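You operate a simulated robot arm through the tools that you are given. There is no shell and no other tool. Be economical: measure what you need, move in short steps, check, and stop when the job is done.

The job below is to be done with a simulated robot arm. You get a single attempt, and the scene is never put back.

Task
Put things in order on the fitting bench top. At the end: the white filter element stands where the yellow bar stub stood; the red spring stands on top of the blue chain lock card; the yellow bar stub from the fitting bench top is on the white plate; the blue dauber stands where the white filter element stood; the orange grip sleeve stands on top of the orange plate; whatever was shut is shut again. Leave all else as you found it, and nothing knocked over.
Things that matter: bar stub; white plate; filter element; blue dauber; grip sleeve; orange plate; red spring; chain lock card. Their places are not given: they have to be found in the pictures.

The check looks at the end state, three seconds after you hand in, the way a careful person would. Anything else that was tipped, shoved, dropped, spilled or broken makes it a failure.

Robot
A 7-joint arm with a two-finger parallel gripper, fixed in place. Base frame: the origin is at the foot of the arm, x ahead of it, y to its left, z up; the work surface is at about z = 0.82. Readings come in m, rad, newtons and seconds.
With the tool pointing down near the work surface it reaches from about 0.3 to 0.7 m from the base axis. Its first joint turns from -1.152 to 1.152 rad. Payload 1.57 kg.
The tool frame sits at the grasp point between the pads (the TCP): z along the fingers, y along the line on which they close. The tips reach 0.03 m beyond it. Largest opening 0.11 m; finger width 0.024, thickness 0.012; the body of the gripper, 0.048 by 0.112 m, starts 0.078 m behind the TCP.
Orientation is that of the tool frame in the base frame, as a unit quaternion [x, y, z, w]. With the fingers straight down and closing along the base's y, the tool's x points along the base's -x, its y along +y and its z along -z.

Tools
- The arm moves only by the tool drive_tool. Its argument "plan" is a list of rows, each a list of 6 numbers: the shift along the tool's x, y, z in m, then the turn, a rotation vector about the tool's x, y, z in rad. In form: [[x, y, z, wx, wy, wz], ...]. A call has 1 to 10 rows; each row is the pose to reach, as a shift and turn from the pose commanded when the call began, along the tool's axes at that moment. "jaw" is the opening, from 0 (shut) to 1 (fully open), set as the call begins (left out, the last holds). Rows are played at 5 a second. More than 0.05 m and 0.15 rad between two rows, or a gripper value outside its range, and nothing of the call is played. A pose out of reach is approached as far as the arm can. The call stops where the force on the tool passes 40 N (or 10 N more than at its start, if that is more) or the arm is blocked; 0.2 s more then pass. The fingers move at their own pace (about 0.108 m/s each) and stop on an object; they squeeze with about 34 N. The grip force told is the motor's: it shows also when the fingers shut on nothing. Time passes only in rows, and 0.2 s behind the last, so rows that repeat a pose let the fingers close. The reply holds the time, the measured pose of the TCP, the force on the tool along the base axes, the opening and the grip force, in the units named above and with some noise, and new pictures: "pictures" is both (left out), scene, wrist or none.
- Cameras (640 x 400 px; columns grow to the right, rows downward): "scene" is fixed at [0.1697, -0.4025, 1.3923]; the picture's right is [0.70, -0.71, 0.00], its down [-0.49, -0.48, -0.73] and it looks along [0.52, 0.51, -0.69] (base axes); focal length 231 px, centre (320, 200). "wrist" rides on the gripper at [-0.036, 0, -0.08] in the tool frame; the picture's right is [0.00, -1.00, 0.00], its down [0.97, 0.00, -0.24] and it looks along [0.24, 0.00, 0.97] (tool axes); focal length 218 px, centre (320, 200).
- locate(camera, pixels): there is no depth. For up to 12 entries [column, row, z] of the newest picture of that camera ("zoom" is the newest enlarged one), the place [x, y] in the base frame at which the ray of that pixel passes the height z, good to about 0.002 m. It takes no simulated time.
- close_up(camera, box): a new picture of the part [left, top, right, bottom] of that camera's present view, enlarged. It takes no simulated time.
- close_job(): hands the job in; it is judged then, once.

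Keep the steps short. Do not move on a guess: measure, check each grasp and each placing, and mend mistakes. In all there are 80 turns and 120 pictures (those below and enlarged ones count). Leave the gripper open and the arm clear of the work at the hand-in unless told otherwise, and finish with a single line.

The tools are called after "Request:" by a JSON object that holds its "op" and its "data". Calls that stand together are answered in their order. drive_tool: Moves the arm, as the interface text tells. Its arguments: {"type":"object","properties":{"plan":{"type":"array"},"jaw":{"type":"number"},"pictures":{"type":"string","enum":["both","scene","wrist","none"]}},"required":["plan"]} The other tools are called the same way: locate (camera, pixels) gives the place at which the rays of pixels pass given heights; close_up (camera, box) takes an enlarged picture of a part of a camera's view; close_job () hands the job in.

At the start:

```text
t: 0.0
position: [0.382, 0.1023, 1.1173]
orientation: [0.0, 1.0, 0.0, 0.0]
wrist_force: [0.1, 0.3, 0.6]
finger_gap: 0.1099
gripper_force: 0.0
```

scene: 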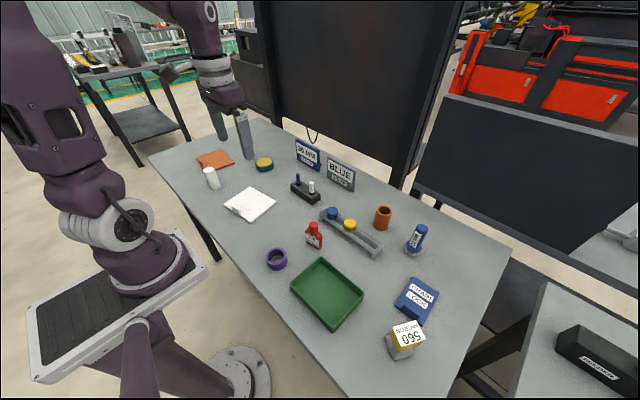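
wrist: 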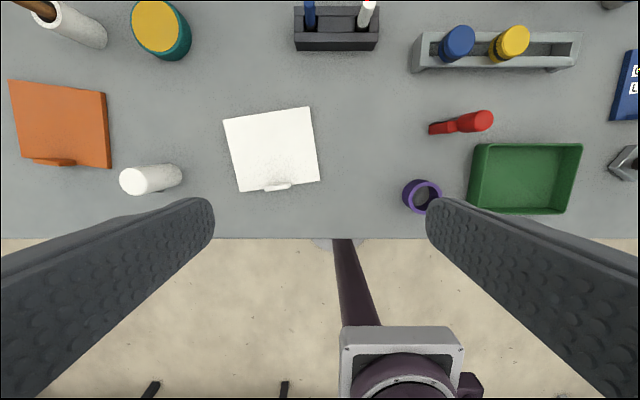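

I see a bench with many items. I'll enlarge parts of the scene view to identify them.

Request:
{"op": "close_up", "data": {"camera": "scene", "box": [180, 120, 340, 220]}}

Request:
{"op": "close_up", "data": {"camera": "scene", "box": [280, 160, 440, 260]}}

Request:
{"op": "close_up", "data": {"camera": "scene", "box": [280, 200, 472, 360]}}

Request:
{"op": "close_up", "data": {"camera": "wrist", "box": [0, 0, 320, 200]}}

Request:
{"op": "close_up", "data": {"camera": "wrist", "box": [320, 0, 640, 220]}}

```text
4.00 times, centred on (260, 170) of scene
```

zoom: 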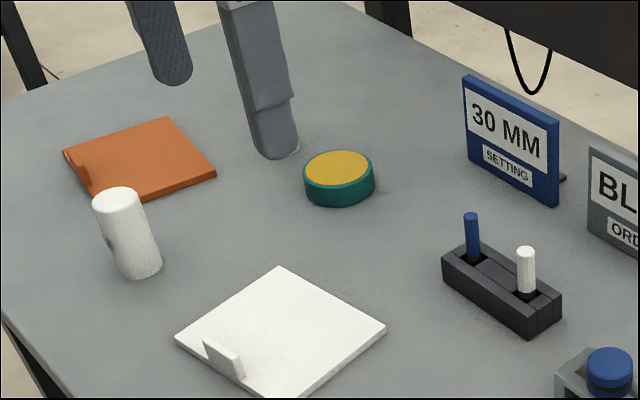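

```text
4.00 times, centred on (360, 210) of scene
```

zoom: 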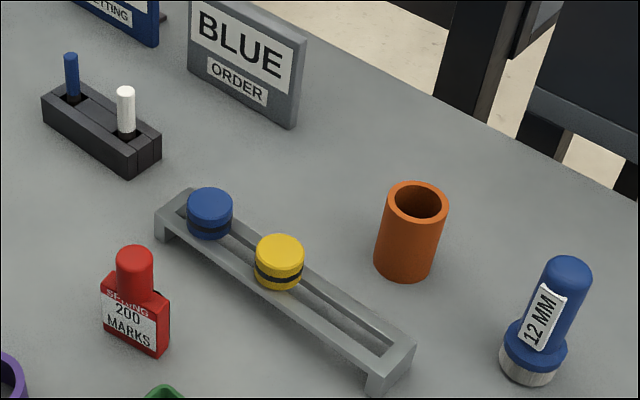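

```text
2.50 times, centred on (376, 280) of scene
```

zoom: 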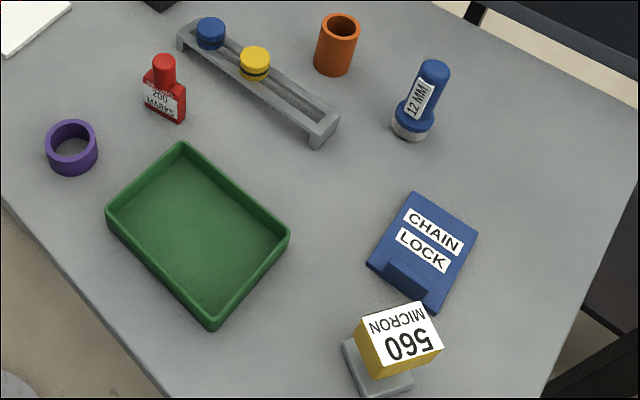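

```text
2.00 times, centred on (160, 100) of wrist
```

zoom: 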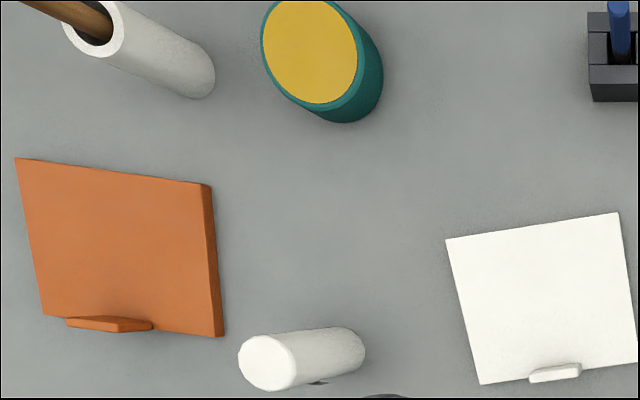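

```text
1.82 times, centred on (480, 110) of wrist
```

zoom: 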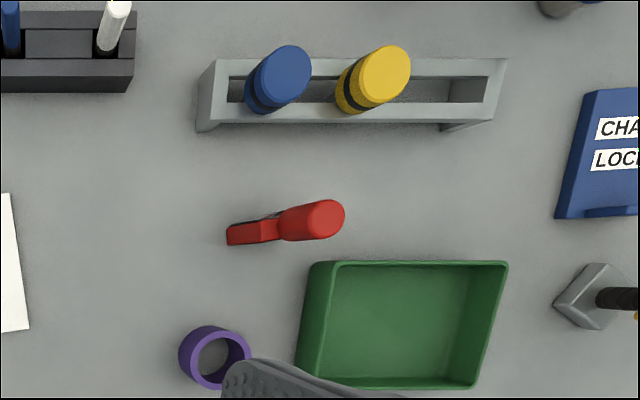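

I'll zoom harder on the ambiguous items: the labels, the rack and the white cylinder.

Request:
{"op": "close_up", "data": {"camera": "scene", "box": [296, 212, 344, 252]}}

Request:
{"op": "close_up", "data": {"camera": "scene", "box": [310, 195, 390, 265]}}

Request:
{"op": "close_up", "data": {"camera": "scene", "box": [380, 310, 436, 364]}}

Request:
{"op": "locate", "data": {"camera": "scene", "pixels": [[214, 187, 0.82], [249, 204, 0.82], [214, 159, 0.82], [264, 164, 0.85], [349, 230, 0.86], [314, 246, 0.82], [382, 228, 0.82], [414, 250, 0.82], [416, 300, 0.83], [400, 355, 0.82], [305, 193, 0.84], [277, 260, 0.82]]}}

```text
10.00 times, centred on (320, 232) of scene
```

zoom: 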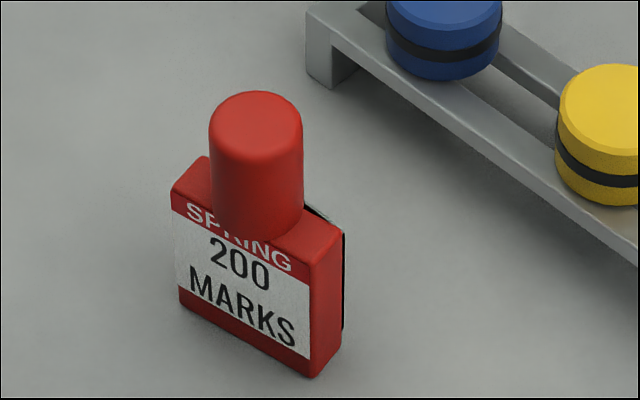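

```text
5.71 times, centred on (350, 230) of scene
```

zoom: 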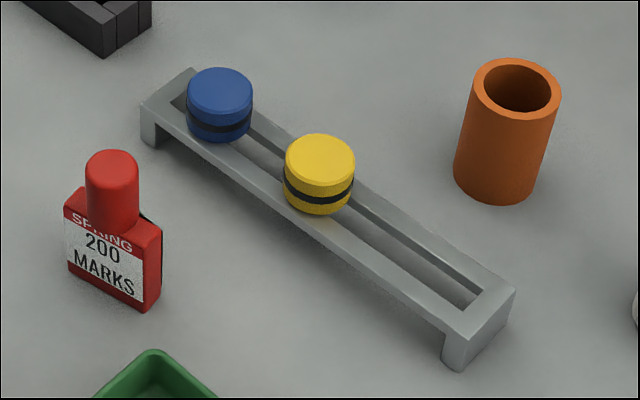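

```text
7.41 times, centred on (408, 337) of scene
```

zoom: 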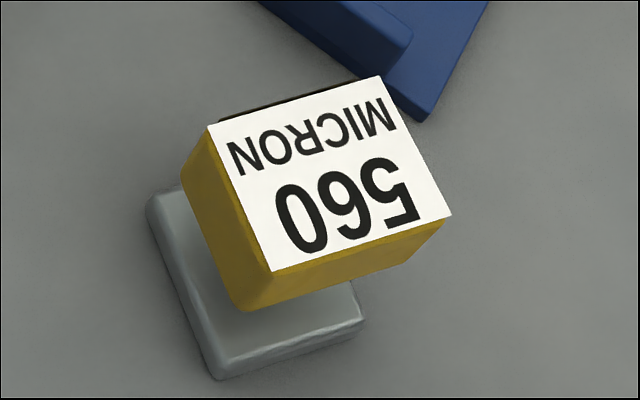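

```text
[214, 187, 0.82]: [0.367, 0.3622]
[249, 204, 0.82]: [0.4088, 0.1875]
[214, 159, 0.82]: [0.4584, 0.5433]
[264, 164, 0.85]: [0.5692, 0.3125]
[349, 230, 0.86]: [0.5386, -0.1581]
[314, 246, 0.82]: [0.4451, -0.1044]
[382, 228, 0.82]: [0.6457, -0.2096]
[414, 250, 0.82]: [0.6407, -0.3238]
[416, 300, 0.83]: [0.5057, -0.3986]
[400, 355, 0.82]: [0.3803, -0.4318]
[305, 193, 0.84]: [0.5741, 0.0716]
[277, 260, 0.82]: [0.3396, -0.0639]
```

The red bottle reads "SPRING 200 MARKS". The gripper hides part of the far left, so I'll move the arm right and ahead at the same height to get a clear scene view and a new wrist view.

Request:
{"op": "drive_tool", "data": {"plan": [[-0.02, -0.04, 0, 0, 0, 0], [-0.04, -0.08, 0, 0, 0, 0], [-0.06, -0.12, 0, 0, 0, 0], [-0.08, -0.16, 0, 0, 0, 0], [-0.1, -0.2, 0, 0, 0, 0], [-0.11, -0.24, 0, 0, 0, 0], [-0.11, -0.28, 0, 0, 0, 0], [-0.11, -0.28, 0, 0, 0, 0]]}}

```text
t: 1.8
position: [0.4926, -0.1793, 1.1154]
orientation: [-0.001, 1.0, 0.0, 0.0]
wrist_force: [0.4, -0.2, -0.5]
finger_gap: 0.1101
gripper_force: 0.1
```

scene: 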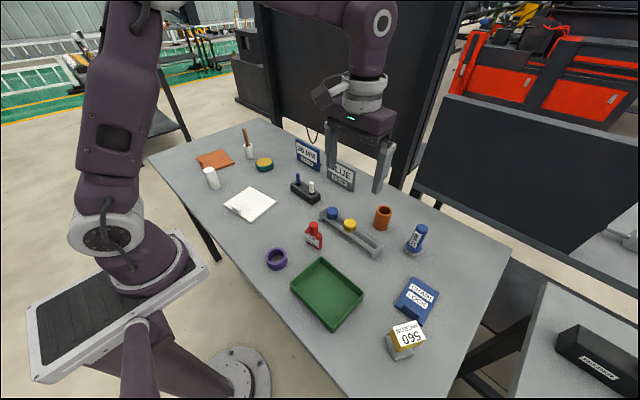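
wrist: 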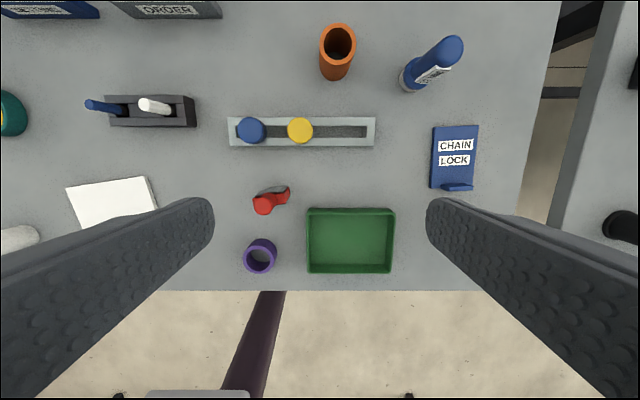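

Request:
{"op": "close_up", "data": {"camera": "scene", "box": [192, 120, 288, 200]}}

Request:
{"op": "close_up", "data": {"camera": "wrist", "box": [200, 90, 400, 215]}}

Request:
{"op": "close_up", "data": {"camera": "scene", "box": [276, 160, 336, 204]}}

Request:
{"op": "close_up", "data": {"camera": "scene", "box": [380, 215, 450, 330]}}

```text
5.00 times, centred on (240, 160) of scene
```

zoom: 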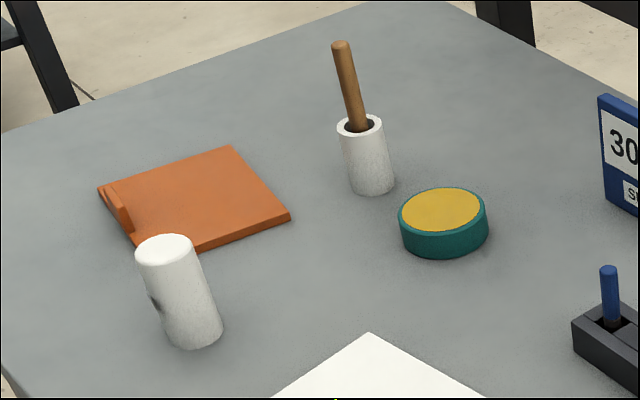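

```text
3.20 times, centred on (300, 152) of wrist
```

zoom: 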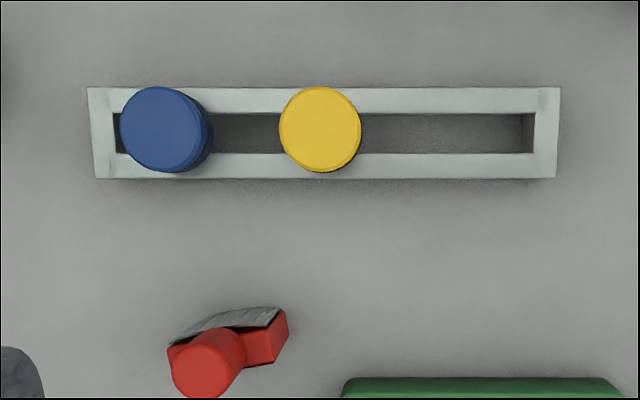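

```text
9.09 times, centred on (306, 182) of scene
```

zoom: 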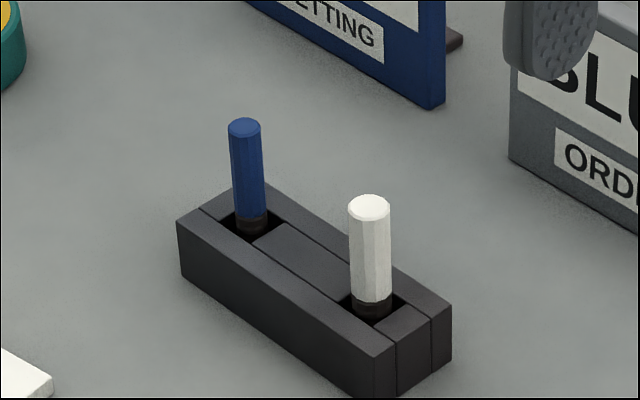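

```text
3.48 times, centred on (415, 272) of scene
```

zoom: 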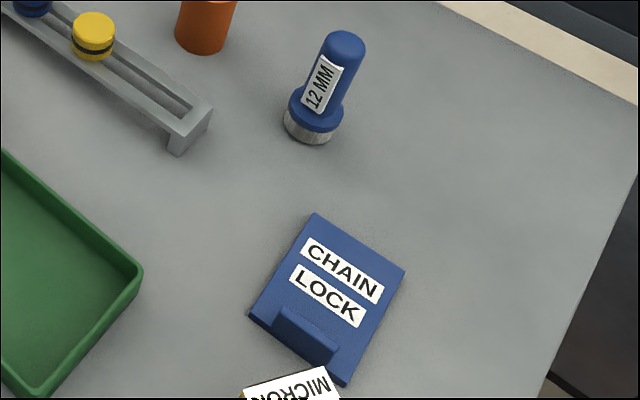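

Identified: yellow stub on the grey rack, white cylinder = filter element, "12 MM" blue = dauber, orange tube = grip sleeve. I'll triangulate the stub's top and the rack from both cameras.

Request:
{"op": "locate", "data": {"camera": "wrist", "pixels": [[300, 130.5, 0.85], [300, 130.5, 0.87], [300, 130.5, 0.89], [251, 130.5, 0.88], [288, 130.5, 0.87], [313, 130.5, 0.87], [228, 132, 0.85], [375, 132, 0.85], [300, 117, 0.85], [300, 146, 0.85]]}}

Request:
{"op": "locate", "data": {"camera": "scene", "pixels": [[350, 222.6, 0.85], [350, 222.6, 0.87], [350, 222.6, 0.89], [350, 222.6, 0.88]]}}

```text
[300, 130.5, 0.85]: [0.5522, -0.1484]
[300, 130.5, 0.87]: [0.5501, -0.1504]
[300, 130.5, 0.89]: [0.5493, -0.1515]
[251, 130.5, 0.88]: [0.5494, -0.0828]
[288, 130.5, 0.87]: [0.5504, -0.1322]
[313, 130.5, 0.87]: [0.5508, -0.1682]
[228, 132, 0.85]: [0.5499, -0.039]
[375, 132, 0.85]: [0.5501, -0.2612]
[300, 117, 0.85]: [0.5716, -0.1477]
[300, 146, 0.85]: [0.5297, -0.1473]
```

```text
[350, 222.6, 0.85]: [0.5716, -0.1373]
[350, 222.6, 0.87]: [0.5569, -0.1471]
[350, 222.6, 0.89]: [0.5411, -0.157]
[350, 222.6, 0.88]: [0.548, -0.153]
```

Stub top is near z 0.878, at (0.550, -0.150), diameter about 0.036. Now I'll find the rack's top height from its far right corner, and the white plate's surface.

Request:
{"op": "locate", "data": {"camera": "wrist", "pixels": [[375, 117, 0.84], [375, 117, 0.85], [375, 117, 0.86], [373, 145.5, 0.85], [66, 188, 0.83], [147, 177, 0.83]]}}

Request:
{"op": "locate", "data": {"camera": "scene", "pixels": [[384.15, 245.8, 0.84], [384.15, 245.8, 0.85], [384.15, 245.8, 0.86], [224, 205, 0.83], [250, 187, 0.83], [276.5, 201.5, 0.83], [252, 222, 0.83], [235, 210, 0.83], [250, 204, 0.83]]}}

Request:
{"op": "close_up", "data": {"camera": "scene", "box": [216, 180, 288, 225]}}

```text
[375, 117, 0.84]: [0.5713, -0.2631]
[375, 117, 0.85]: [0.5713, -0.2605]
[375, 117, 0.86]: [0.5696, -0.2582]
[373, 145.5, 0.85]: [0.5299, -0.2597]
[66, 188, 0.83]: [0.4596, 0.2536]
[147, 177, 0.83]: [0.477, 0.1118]
```

```text
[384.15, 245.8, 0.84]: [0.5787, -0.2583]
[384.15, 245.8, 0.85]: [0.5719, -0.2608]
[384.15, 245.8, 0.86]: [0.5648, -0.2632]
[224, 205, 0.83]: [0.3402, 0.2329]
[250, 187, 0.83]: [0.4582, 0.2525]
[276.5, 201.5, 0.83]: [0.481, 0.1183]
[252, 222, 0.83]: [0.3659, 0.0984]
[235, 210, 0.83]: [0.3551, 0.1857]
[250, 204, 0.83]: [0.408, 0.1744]
```

```text
8.89 times, centred on (252, 202) of scene
```

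zoom: 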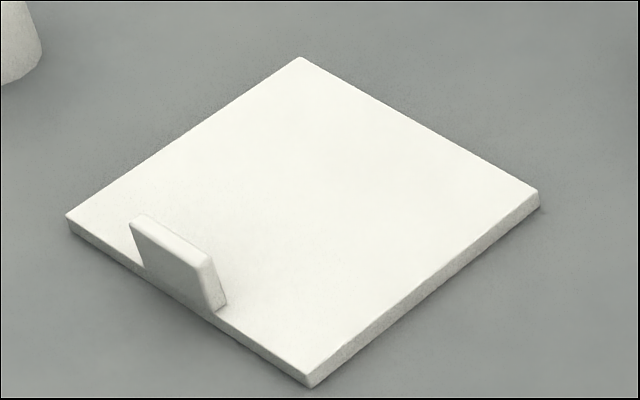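

Rack top 0.85, so the stub stands 28 mm above the rails. I'll go above the stub with jaws half open and check from z≈0.94.

Request:
{"op": "drive_tool", "data": {"plan": [[-0.03, 0.015, 0.035, 0, 0, 0], [-0.058, 0.0277, 0.07, 0, 0, 0], [-0.058, 0.0277, 0.11, 0, 0, 0], [-0.058, 0.0277, 0.15, 0, 0, 0], [-0.058, 0.0277, 0.18, 0, 0, 0], [-0.058, 0.0277, 0.18, 0, 0, 0]], "jaw": 0.5}}

```text
t: 3.2
position: [0.5523, -0.1504, 0.936]
orientation: [-0.001, 1.0, 0.0, -0.001]
wrist_force: [0.5, 0.5, -0.2]
finger_gap: 0.0552
gripper_force: 0.1
```

scene: 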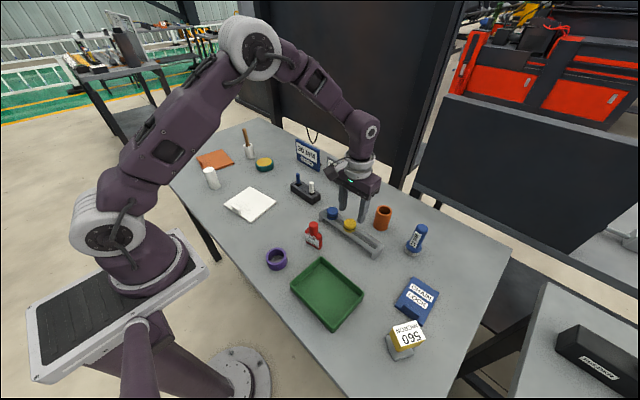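
wrist: 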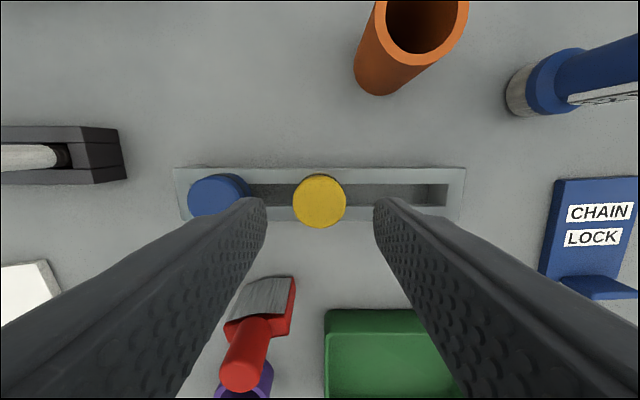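

Request:
{"op": "locate", "data": {"camera": "wrist", "pixels": [[319.5, 201, 0.878], [293, 201, 0.878], [346, 201, 0.878], [215, 193, 0.878], [240, 193, 0.878]]}}

```text
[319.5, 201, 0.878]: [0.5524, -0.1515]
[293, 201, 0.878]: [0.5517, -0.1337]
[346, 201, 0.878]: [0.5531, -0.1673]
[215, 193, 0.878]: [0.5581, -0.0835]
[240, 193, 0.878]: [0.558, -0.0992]
```

Centred over the stub. I'll descend 0.05 m (tips 6 mm above the rails) and close.

Request:
{"op": "drive_tool", "data": {"plan": [[0, 0, 0.02, 0, 0, 0], [0, 0, 0.04, 0, 0, 0], [0, 0, 0.05, 0, 0, 0], [0, 0, 0.05, 0, 0, 0]], "pictures": "wrist"}}

Request:
{"op": "drive_tool", "data": {"plan": [[0, 0, 0, 0, 0, 0], [0, 0, 0, 0, 0, 0], [0, 0, 0, 0, 0, 0], [0, 0, 0, 0, 0, 0]], "jaw": 0, "pictures": "both"}}

```text
t: 4.2
position: [0.5525, -0.15, 0.8872]
orientation: [0.0, 1.0, -0.001, 0.0]
wrist_force: [0.2, 0.9, -0.2]
finger_gap: 0.0549
gripper_force: 0.1
```

wrist: 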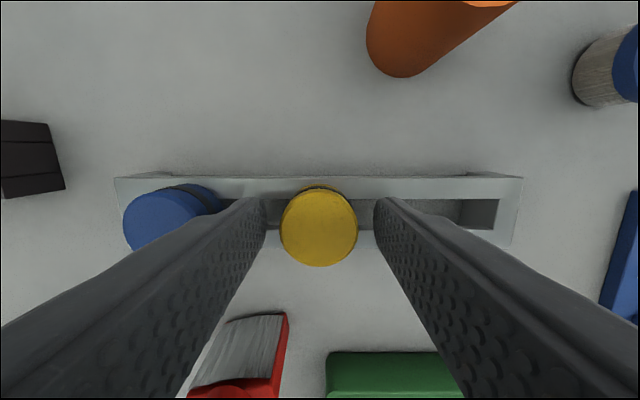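

```text
t: 5.2
position: [0.5523, -0.1507, 0.888]
orientation: [0.0, 1.0, 0.001, 0.0]
wrist_force: [1.1, 0.3, 0.0]
finger_gap: 0.0342
gripper_force: 34.1
```

scene: 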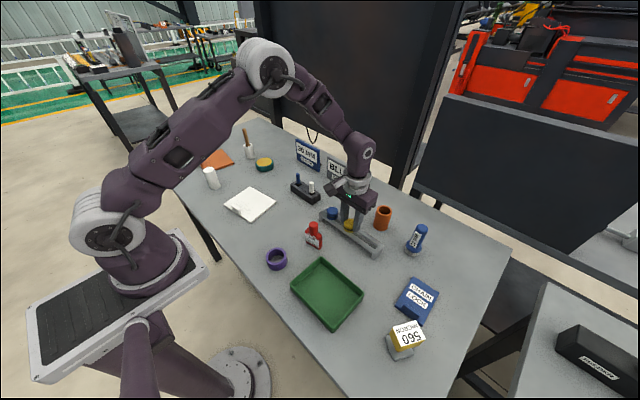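
wrist: 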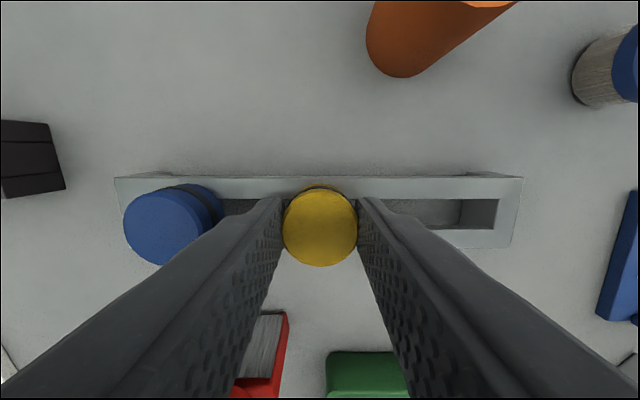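

Gripped (gap 0.034). I'll lift gently 0.10 m and see what comes up.

Request:
{"op": "drive_tool", "data": {"plan": [[0, 0, -0.015, 0, 0, 0], [0, 0, -0.03, 0, 0, 0], [0, 0, -0.06, 0, 0, 0], [0, 0, -0.1, 0, 0, 0], [0, 0, -0.1, 0, 0, 0]]}}

Request:
{"op": "close_up", "data": {"camera": "scene", "box": [310, 170, 400, 265]}}

```text
t: 6.4
position: [0.5497, -0.1515, 0.9882]
orientation: [0.0, 1.0, -0.001, 0.0]
wrist_force: [-0.5, -0.4, 0.6]
finger_gap: 0.034
gripper_force: 33.8
```

scene: 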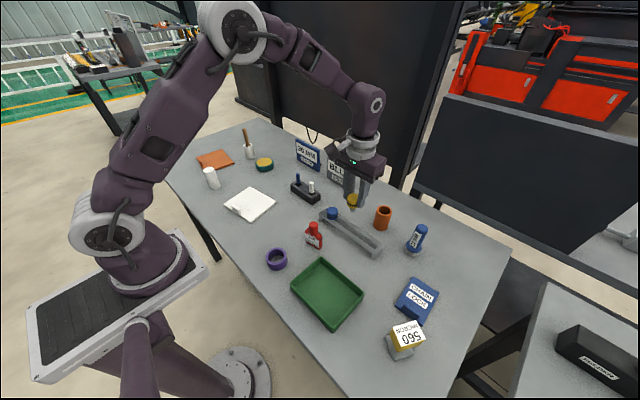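
wrist: 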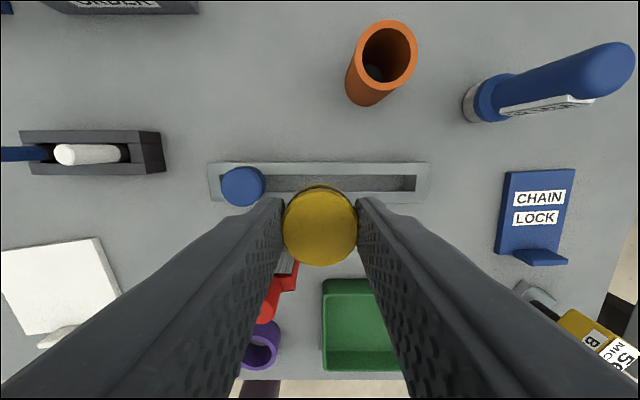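

```text
4.21 times, centred on (355, 218) of scene
```

zoom: 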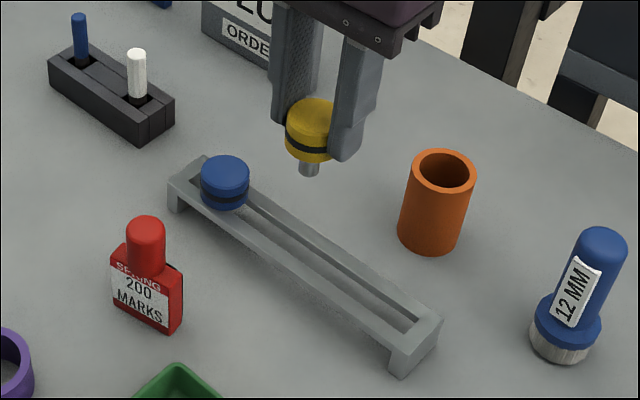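

The stub has a thin stem below its head. Before placing it, I want to be sure there is no other yellow bar stub hidden, e.g. behind the signs, so I'll rise and move over toward the signs to look.

Request:
{"op": "drive_tool", "data": {"plan": [[-0.02, 0.04, -0.03, 0, 0, 0], [-0.04, 0.08, -0.06, 0, 0, 0], [-0.06, 0.12, -0.09, 0, 0, 0], [-0.08, 0.16, -0.12, 0, 0, 0], [-0.1, 0.2, -0.13, 0, 0, 0], [-0.1, 0.22, -0.13, 0, 0, 0], [-0.1, 0.22, -0.13, 0, 0, 0]]}}

```text
refused: row 1 steps farther than a row can; nothing moved
```

Request:
{"op": "drive_tool", "data": {"plan": [[-0.015, 0.03, -0.03, 0, 0, 0], [-0.03, 0.06, -0.06, 0, 0, 0], [-0.045, 0.09, -0.09, 0, 0, 0], [-0.06, 0.12, -0.12, 0, 0, 0], [-0.08, 0.15, -0.13, 0, 0, 0], [-0.1, 0.18, -0.13, 0, 0, 0], [-0.1, 0.22, -0.13, 0, 0, 0], [-0.1, 0.22, -0.13, 0, 0, 0]]}}

```text
t: 8.2
position: [0.6484, 0.0671, 1.1159]
orientation: [-0.001, 1.0, -0.004, -0.001]
wrist_force: [-0.7, 0.7, -0.2]
finger_gap: 0.0341
gripper_force: 34.1
out of reach, approached as far as the arm can: row 6, 7
```

scene: 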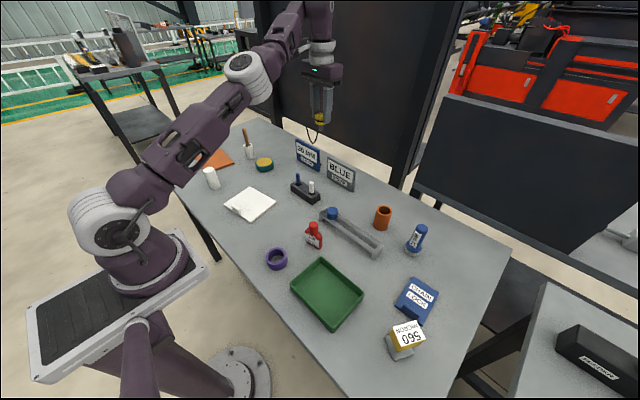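
wrist: 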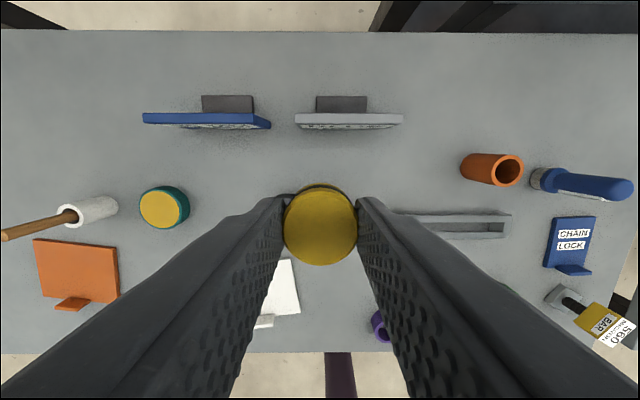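

Nothing behind the signs, but the yellow "560 MICRON" item bears a label "BAR". I'll zoom on it.

Request:
{"op": "close_up", "data": {"camera": "wrist", "box": [540, 270, 640, 360]}}

Request:
{"op": "close_up", "data": {"camera": "wrist", "box": [0, 170, 200, 300]}}

Request:
{"op": "close_up", "data": {"camera": "wrist", "box": [440, 140, 640, 270]}}

```text
4.44 times, centred on (590, 315) of wrist
```

zoom: 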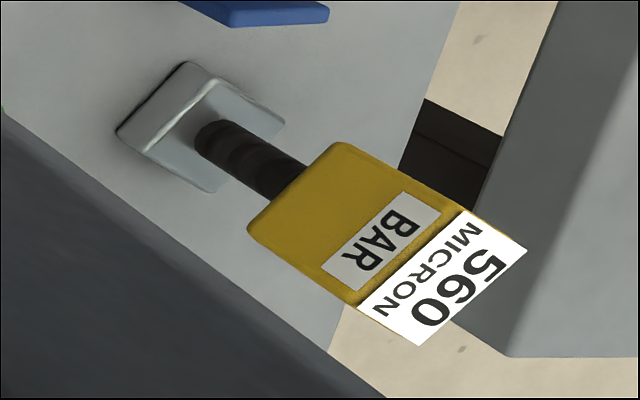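

```text
3.08 times, centred on (100, 235) of wrist
```

zoom: 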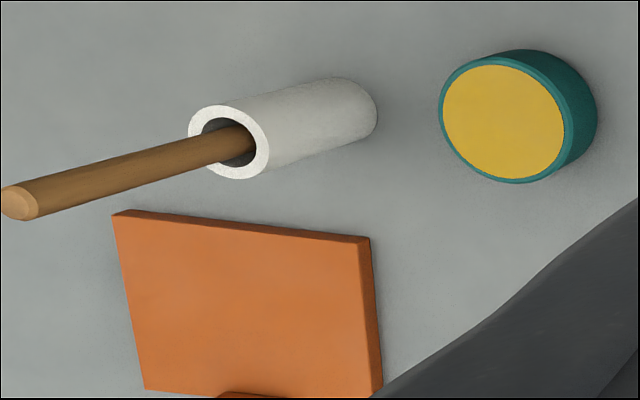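

```text
3.08 times, centred on (540, 205) of wrist
```

zoom: 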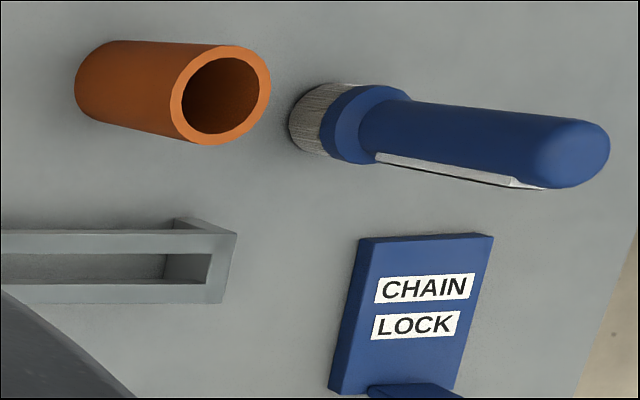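

The yellow block's labels read "BAR" and "560 MICRON", so which item is the "bar stub" needs care. The red item is named by its label too. The white cylinder has a dark mark on the robot-facing side. I'll move left and back, still holding the knob, to inspect it.

Request:
{"op": "drive_tool", "data": {"plan": [[0.039, 0.028, 0, 0, 0, 0], [0.078, 0.056, 0, 0, 0, 0], [0.117, 0.084, 0, 0, 0, 0], [0.156, 0.112, 0, 0, 0, 0], [0.195, 0.14, 0, 0, 0, 0], [0.234, 0.168, 0, 0, 0, 0], [0.273, 0.196, 0, 0, 0, 0], [0.312, 0.224, 0, 0, 0, 0], [0.345, 0.25, 0, 0, 0, 0]], "pictures": "none"}}

Request:
{"op": "drive_tool", "data": {"plan": [[0.02, 0, 0, 0, -0.14, 0], [0.04, 0, 0, 0, -0.28, 0], [0.06, 0, 0, 0, -0.42, 0], [0.08, 0, 0, 0, -0.56, 0], [0.1, 0, 0, 0, -0.7, 0], [0.12, 0, 0, 0, -0.8, 0], [0.12, 0, 0, 0, -0.8, 0]]}}

```text
t: 10.2
position: [0.3049, 0.3213, 1.1151]
orientation: [0.002, 1.0, 0.001, 0.0]
wrist_force: [0.8, 0.0, 0.1]
finger_gap: 0.0343
gripper_force: 34.2
```

```text
t: 11.8
position: [0.1843, 0.3185, 1.1163]
orientation: [0.0, 0.921, 0.001, 0.391]
wrist_force: [-0.6, 0.3, -0.6]
finger_gap: 0.034
gripper_force: 33.5
```

scene: 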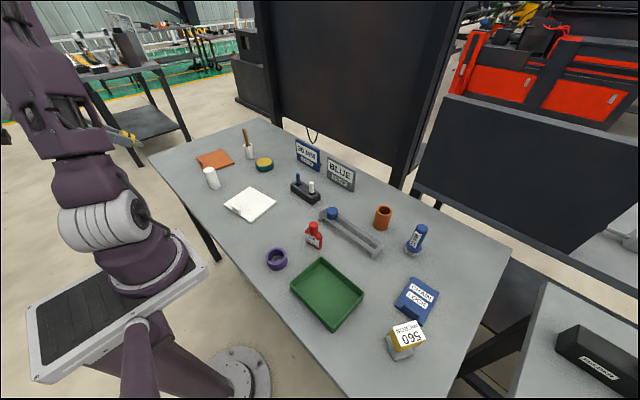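
wrist: 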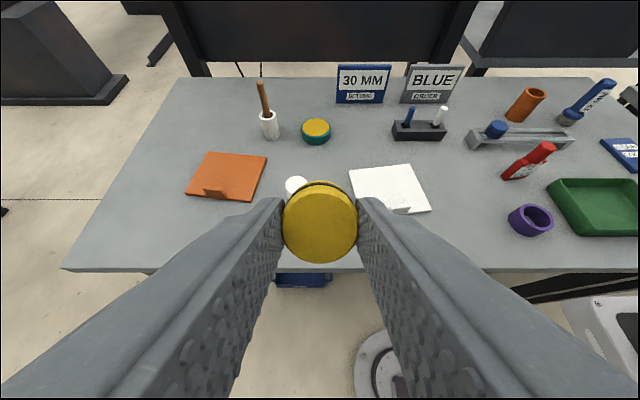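

The knob blocks the view. I'll pitch back 0.3 rad so the cylinder shifts up in the picture; there's also a blue thing below the bench's near edge to check.

Request:
{"op": "drive_tool", "data": {"plan": [[0, 0, 0, 0, 0.14, 0], [0, 0, 0, 0, 0.28, 0], [0, 0, 0, 0, 0.28, 0]], "pictures": "wrist"}}

Request:
{"op": "close_up", "data": {"camera": "wrist", "box": [200, 60, 440, 210]}}

```text
t: 12.6
position: [0.1847, 0.3199, 1.1174]
orientation: [0.001, 0.966, 0.0, 0.257]
wrist_force: [0.6, -0.1, -0.3]
finger_gap: 0.0342
gripper_force: 34.0
```

wrist: 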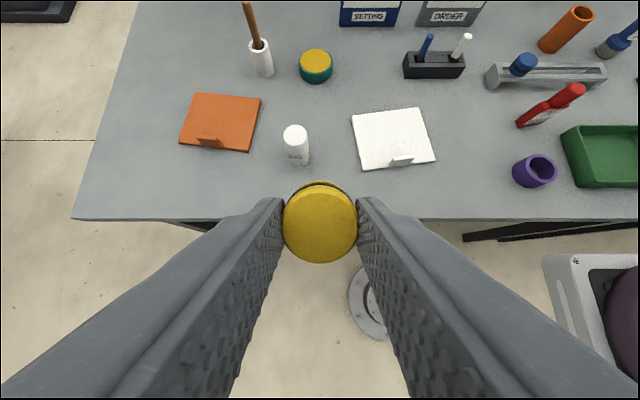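

```text
2.67 times, centred on (320, 135) of wrist
```

zoom: 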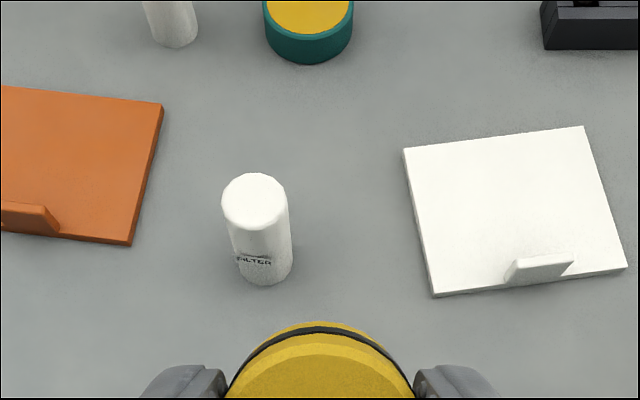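

The white cylinder is labelled "FILTER" — so objects are named by label and the "BAR" yellow block is the bar stub; the knob belongs to the rack. I'll return the knob exactly where it was. First level the tool.

Request:
{"op": "drive_tool", "data": {"plan": [[0, 0, 0, 0, 0.14, 0], [0, 0, 0, 0, 0.28, 0], [0, 0, 0, 0, 0.42, 0], [0, 0, 0, 0, 0.52, 0], [0, 0, 0, 0, 0.52, 0]], "pictures": "none"}}

```text
t: 13.8
position: [0.1855, 0.3204, 1.1184]
orientation: [-0.001, 1.0, 0.001, -0.001]
wrist_force: [0.7, 0.4, -0.1]
finger_gap: 0.0342
gripper_force: 33.9
```

Request:
{"op": "drive_tool", "data": {"plan": [[-0.028, -0.036, 0, 0, 0, 0], [-0.056, -0.072, 0, 0, 0, 0], [-0.084, -0.108, 0, 0, 0, 0], [-0.112, -0.144, 0, 0, 0, 0], [-0.14, -0.18, 0, 0, 0, 0], [-0.168, -0.216, 0, 0, 0, 0], [-0.196, -0.252, 0, 0, 0, 0], [-0.224, -0.288, 0, 0, 0, 0], [-0.252, -0.324, 0, 0, 0, 0], [-0.252, -0.324, 0, 0, 0, 0]], "pictures": "none"}}

Request:
{"op": "drive_tool", "data": {"plan": [[-0.023, -0.0294, 0.024, 0, 0, 0], [-0.046, -0.0588, 0.048, 0, 0, 0], [-0.069, -0.088, 0.072, 0, 0, 0], [-0.092, -0.1176, 0.096, 0, 0, 0], [-0.1145, -0.147, 0.118, 0, 0, 0], [-0.1145, -0.147, 0.13, 0, 0, 0], [-0.1145, -0.147, 0.13, 0, 0, 0], [-0.1145, -0.147, 0.13, 0, 0, 0]]}}

```text
t: 16.0
position: [0.4396, -0.005, 1.1175]
orientation: [0.0, 1.0, 0.0, 0.0]
wrist_force: [0.8, 0.4, 0.3]
finger_gap: 0.0338
gripper_force: 34.0
```

```text
t: 17.8
position: [0.553, -0.1505, 0.9842]
orientation: [0.001, 1.0, 0.0, 0.0]
wrist_force: [0.4, 0.6, 0.3]
finger_gap: 0.0339
gripper_force: 33.5
```

scene: 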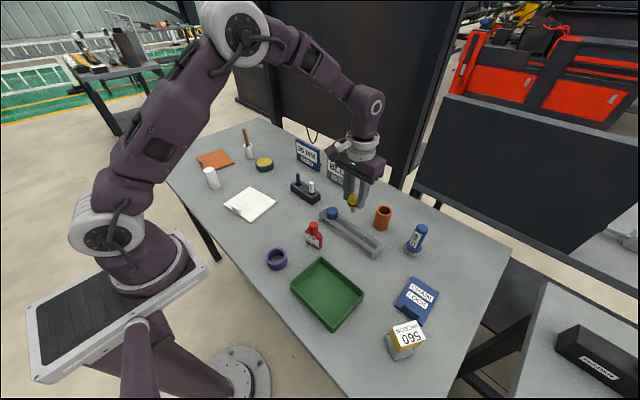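
wrist: 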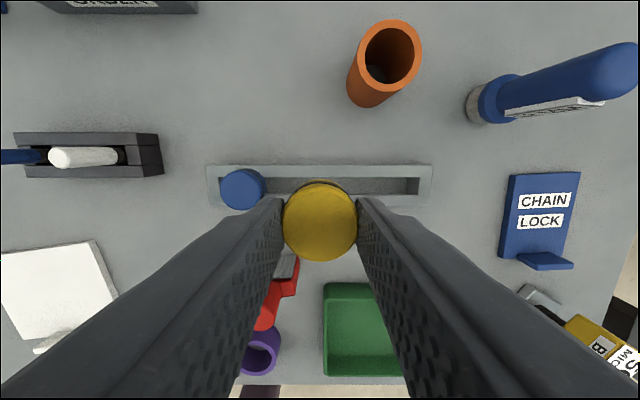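

The "inside" of the sleeve shows only bench. Pose matches the original within 1 mm; I'll lower to the grasp height 0.888 and watch for force.

Request:
{"op": "drive_tool", "data": {"plan": [[0.0005, 0, 0.03, 0, 0, 0], [0.0005, 0, 0.055, 0, 0, 0], [0.0005, 0, 0.075, 0, 0, 0], [0.0005, 0, 0.086, 0, 0, 0], [0.0005, 0, 0.092, 0, 0, 0], [0.0005, 0, 0.096, 0, 0, 0], [0.0005, 0, 0.096, 0, 0, 0]]}}

Request:
{"op": "close_up", "data": {"camera": "scene", "box": [310, 190, 400, 265]}}

```text
t: 19.1
position: [0.5535, -0.1514, 0.8969]
orientation: [0.0, 1.0, -0.001, 0.003]
wrist_force: [-2.6, 1.2, 9.0]
finger_gap: 0.0341
gripper_force: 33.8
stopped in row 6: the force on the tool passed its limit (the readings are from after the stop); the commanded pose is now the measured one
```

scene: 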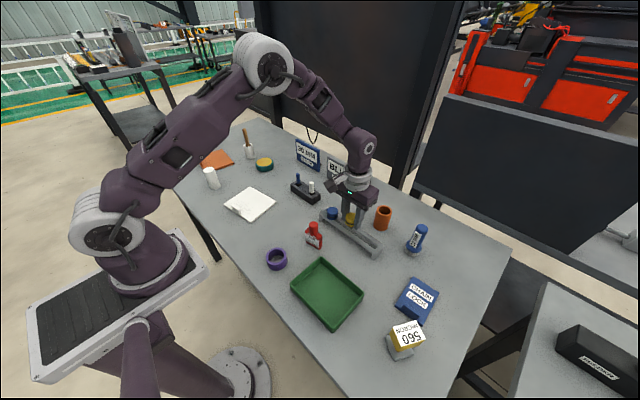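
wrist: 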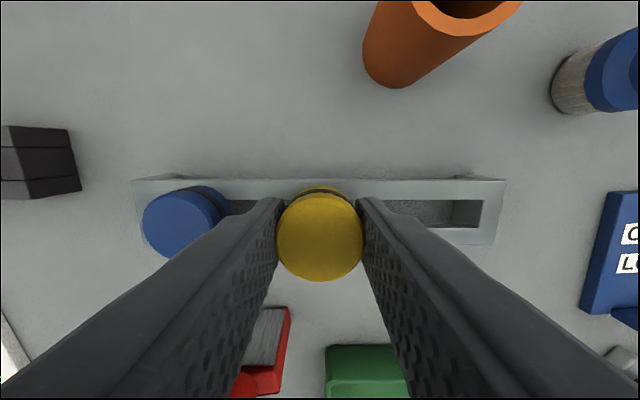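

```text
5.33 times, centred on (355, 228) of scene
```

zoom: 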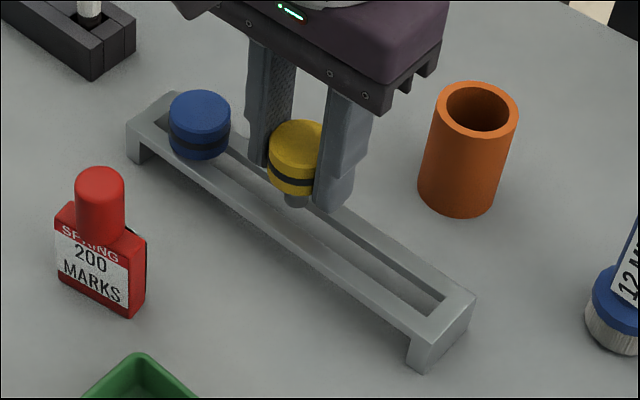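

Stopped 9 mm early: the stem caught on a rail. I'll lift 0.04 m and look at the stem and slot alignment.

Request:
{"op": "drive_tool", "data": {"plan": [[0, 0, -0.02, 0, 0, 0], [0, 0, -0.04, 0, 0, 0], [0, 0, -0.04, 0, 0, 0]]}}

Request:
{"op": "close_up", "data": {"camera": "scene", "box": [325, 195, 385, 245]}}

Request:
{"op": "close_up", "data": {"camera": "wrist", "box": [200, 150, 440, 300]}}

```text
t: 19.9
position: [0.5543, -0.1493, 0.9345]
orientation: [0.001, 1.0, -0.001, 0.003]
wrist_force: [-0.1, 0.0, -0.5]
finger_gap: 0.0342
gripper_force: 34.0
```

scene: 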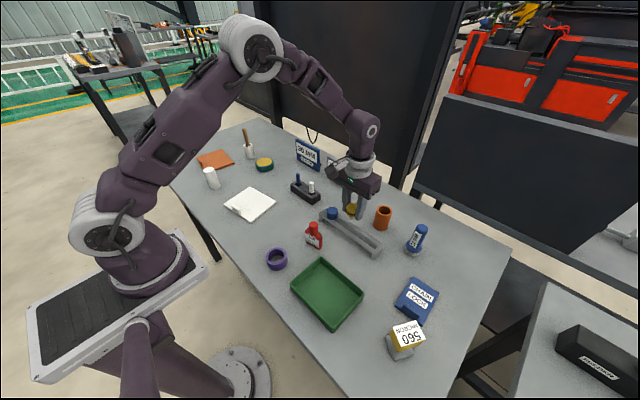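
wrist: 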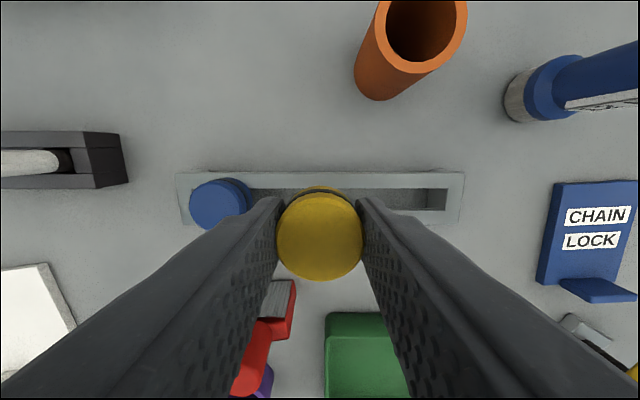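

```text
8.00 times, centred on (355, 220) of scene
```

zoom: 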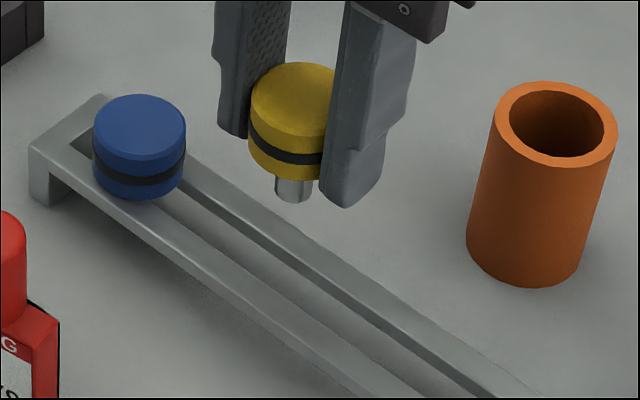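

```text
2.67 times, centred on (320, 225) of wrist
```

zoom: 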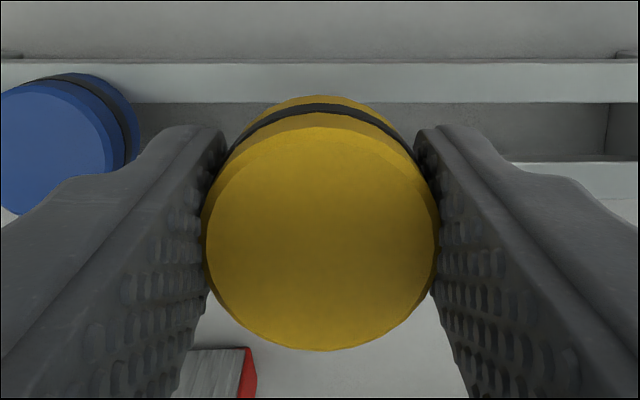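

The knob slid up in the grip on contact. I'll triangulate its top centre now, and the slot rails.

Request:
{"op": "locate", "data": {"camera": "wrist", "pixels": [[320.4, 236.6, 0.93], [320.4, 236.6, 0.94], [320.4, 236.6, 0.935], [277.5, 236, 0.935], [363, 236, 0.935], [400, 173, 0.85], [400, 187.5, 0.85], [400, 210, 0.85], [400, 224, 0.85]]}}

Request:
{"op": "locate", "data": {"camera": "scene", "pixels": [[352.1, 206.6, 0.92], [352.1, 206.6, 0.93], [352.1, 206.6, 0.94], [351.6, 219.5, 0.88], [351.6, 219.5, 0.89], [351.6, 219.5, 0.9]]}}

```text
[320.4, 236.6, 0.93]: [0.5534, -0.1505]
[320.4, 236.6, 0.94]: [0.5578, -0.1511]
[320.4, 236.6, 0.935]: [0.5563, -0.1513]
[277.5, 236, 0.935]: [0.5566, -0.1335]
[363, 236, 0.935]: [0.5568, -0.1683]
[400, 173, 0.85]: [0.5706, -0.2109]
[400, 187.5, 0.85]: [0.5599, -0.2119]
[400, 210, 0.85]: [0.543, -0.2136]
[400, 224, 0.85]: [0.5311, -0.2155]
```

```text
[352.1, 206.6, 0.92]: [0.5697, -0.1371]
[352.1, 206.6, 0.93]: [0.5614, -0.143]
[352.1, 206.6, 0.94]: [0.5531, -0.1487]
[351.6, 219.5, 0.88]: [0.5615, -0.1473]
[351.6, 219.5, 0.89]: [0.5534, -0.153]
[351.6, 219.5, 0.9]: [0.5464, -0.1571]
```

The knob is ~4 mm too far in x for the slot (slot 0.543–0.560). I'll shift 3.5 mm back and lower to TCP 0.886 slowly.

Request:
{"op": "drive_tool", "data": {"plan": [[0.0035, 0, 0.0, 0, 0, 0], [0.0035, 0, 0.02, 0, 0, 0], [0.0035, 0, 0.032, 0, 0, 0], [0.0035, 0, 0.038, 0, 0, 0], [0.0035, 0, 0.042, 0, 0, 0], [0.0035, 0, 0.046, 0, 0, 0], [0.0035, 0, 0.05, 0, 0, 0], [0.0035, 0, 0.05, 0, 0, 0]]}}

Request:
{"op": "close_up", "data": {"camera": "scene", "box": [325, 195, 385, 245]}}

```text
t: 21.7
position: [0.5499, -0.1503, 0.8857]
orientation: [0.0, 1.0, -0.001, 0.003]
wrist_force: [1.1, -0.3, -1.2]
finger_gap: 0.0344
gripper_force: 34.3
```

scene: 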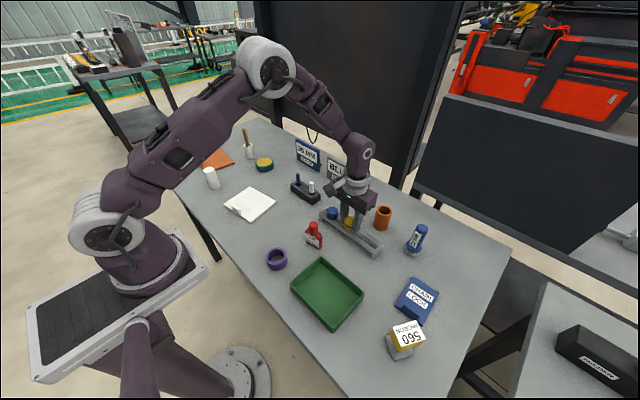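
wrist: 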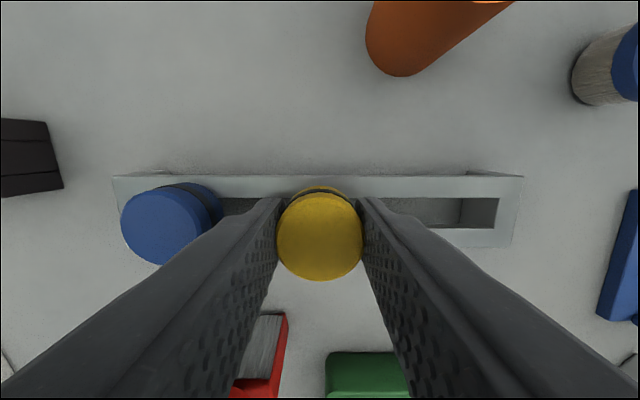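

```text
8.00 times, centred on (355, 220) of scene
```

zoom: 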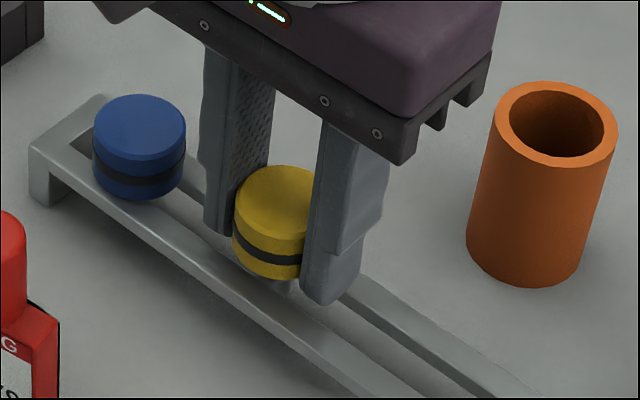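

No force: the stem appears to be in the slot. I'll lower 2.5 mm more, then open to 0.055.

Request:
{"op": "drive_tool", "data": {"plan": [[0, 0, 0.0025, 0, 0, 0], [0, 0, 0.0025, 0, 0, 0]], "pictures": "none"}}

Request:
{"op": "drive_tool", "data": {"plan": [[0, 0, 0, 0, 0, 0], [0, 0, 0, 0, 0, 0], [0, 0, 0, 0, 0, 0]], "jaw": 0.5}}

Request:
{"op": "close_up", "data": {"camera": "scene", "box": [325, 195, 385, 245]}}

```text
t: 22.3
position: [0.5511, -0.1512, 0.8838]
orientation: [-0.001, 1.0, -0.002, 0.003]
wrist_force: [0.3, -0.4, -0.3]
finger_gap: 0.0344
gripper_force: 33.8
```

```text
t: 23.1
position: [0.5492, -0.1502, 0.8832]
orientation: [0.0, 1.0, -0.001, 0.003]
wrist_force: [0.5, -0.2, 0.0]
finger_gap: 0.0549
gripper_force: 0.0
```

scene: 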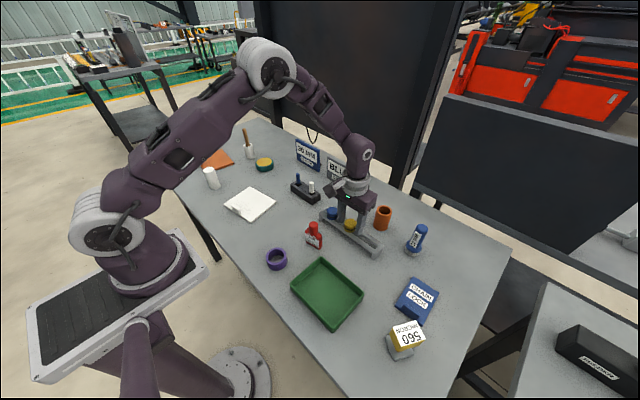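
wrist: 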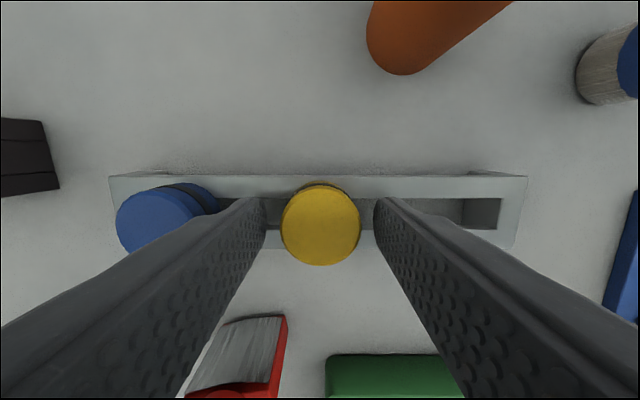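

```text
8.00 times, centred on (355, 220) of scene
```

zoom: 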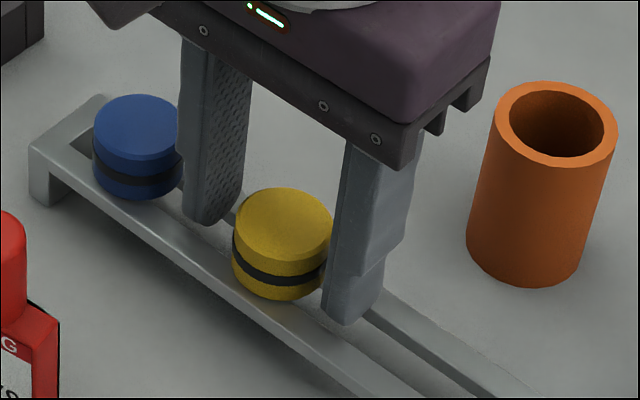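

The knob is seated again as before. Now raise, and go over toward the yellow "BAR" item at about (0.38, -0.43).

Request:
{"op": "drive_tool", "data": {"plan": [[0, 0, -0.045, 0, 0, 0], [0, 0, -0.09, 0, 0, 0], [0, 0, -0.135, 0, 0, 0], [0, 0, -0.18, 0, 0, 0], [0, 0, -0.225, 0, 0, 0], [0.02, -0.04, -0.235, 0, 0, 0], [0.045, -0.08, -0.235, 0, 0, 0], [0.07, -0.12, -0.235, 0, 0, 0], [0.095, -0.16, -0.235, 0, 0, 0], [0.12, -0.2, -0.235, 0, 0, 0]], "jaw": 1, "pictures": "none"}}

Request:
{"op": "drive_tool", "data": {"plan": [[0.025, -0.03, 0, 0, 0, 0], [0.05, -0.06, 0, 0, 0, 0], [0.05, -0.06, 0, 0, 0, 0]]}}

Request:
{"op": "close_up", "data": {"camera": "scene", "box": [310, 190, 400, 265]}}

```text
t: 25.3
position: [0.4279, -0.3485, 1.1188]
orientation: [-0.001, 1.0, 0.0, 0.002]
wrist_force: [-1.0, 0.9, 0.2]
finger_gap: 0.1098
gripper_force: 0.0
```

```text
t: 26.1
position: [0.3782, -0.4104, 1.1191]
orientation: [0.0, 1.0, 0.0, 0.002]
wrist_force: [0.6, -0.8, -0.4]
finger_gap: 0.1099
gripper_force: 0.1
```

scene: 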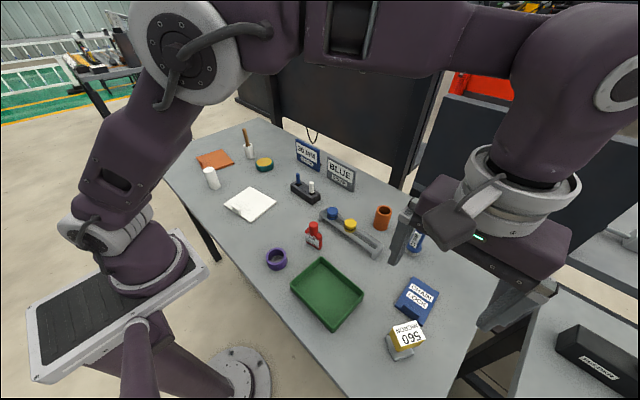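
wrist: 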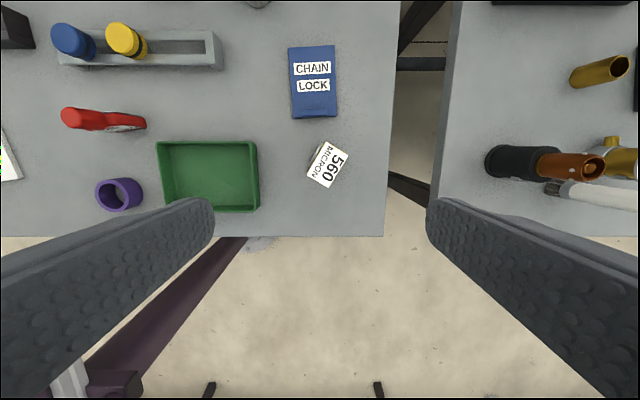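

```text
5.33 times, centred on (355, 228) of scene
```

zoom: 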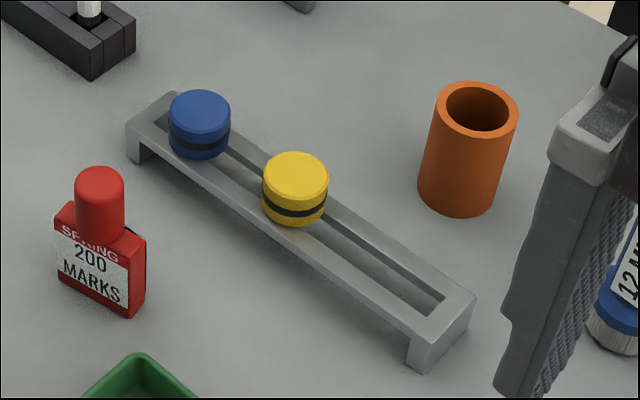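

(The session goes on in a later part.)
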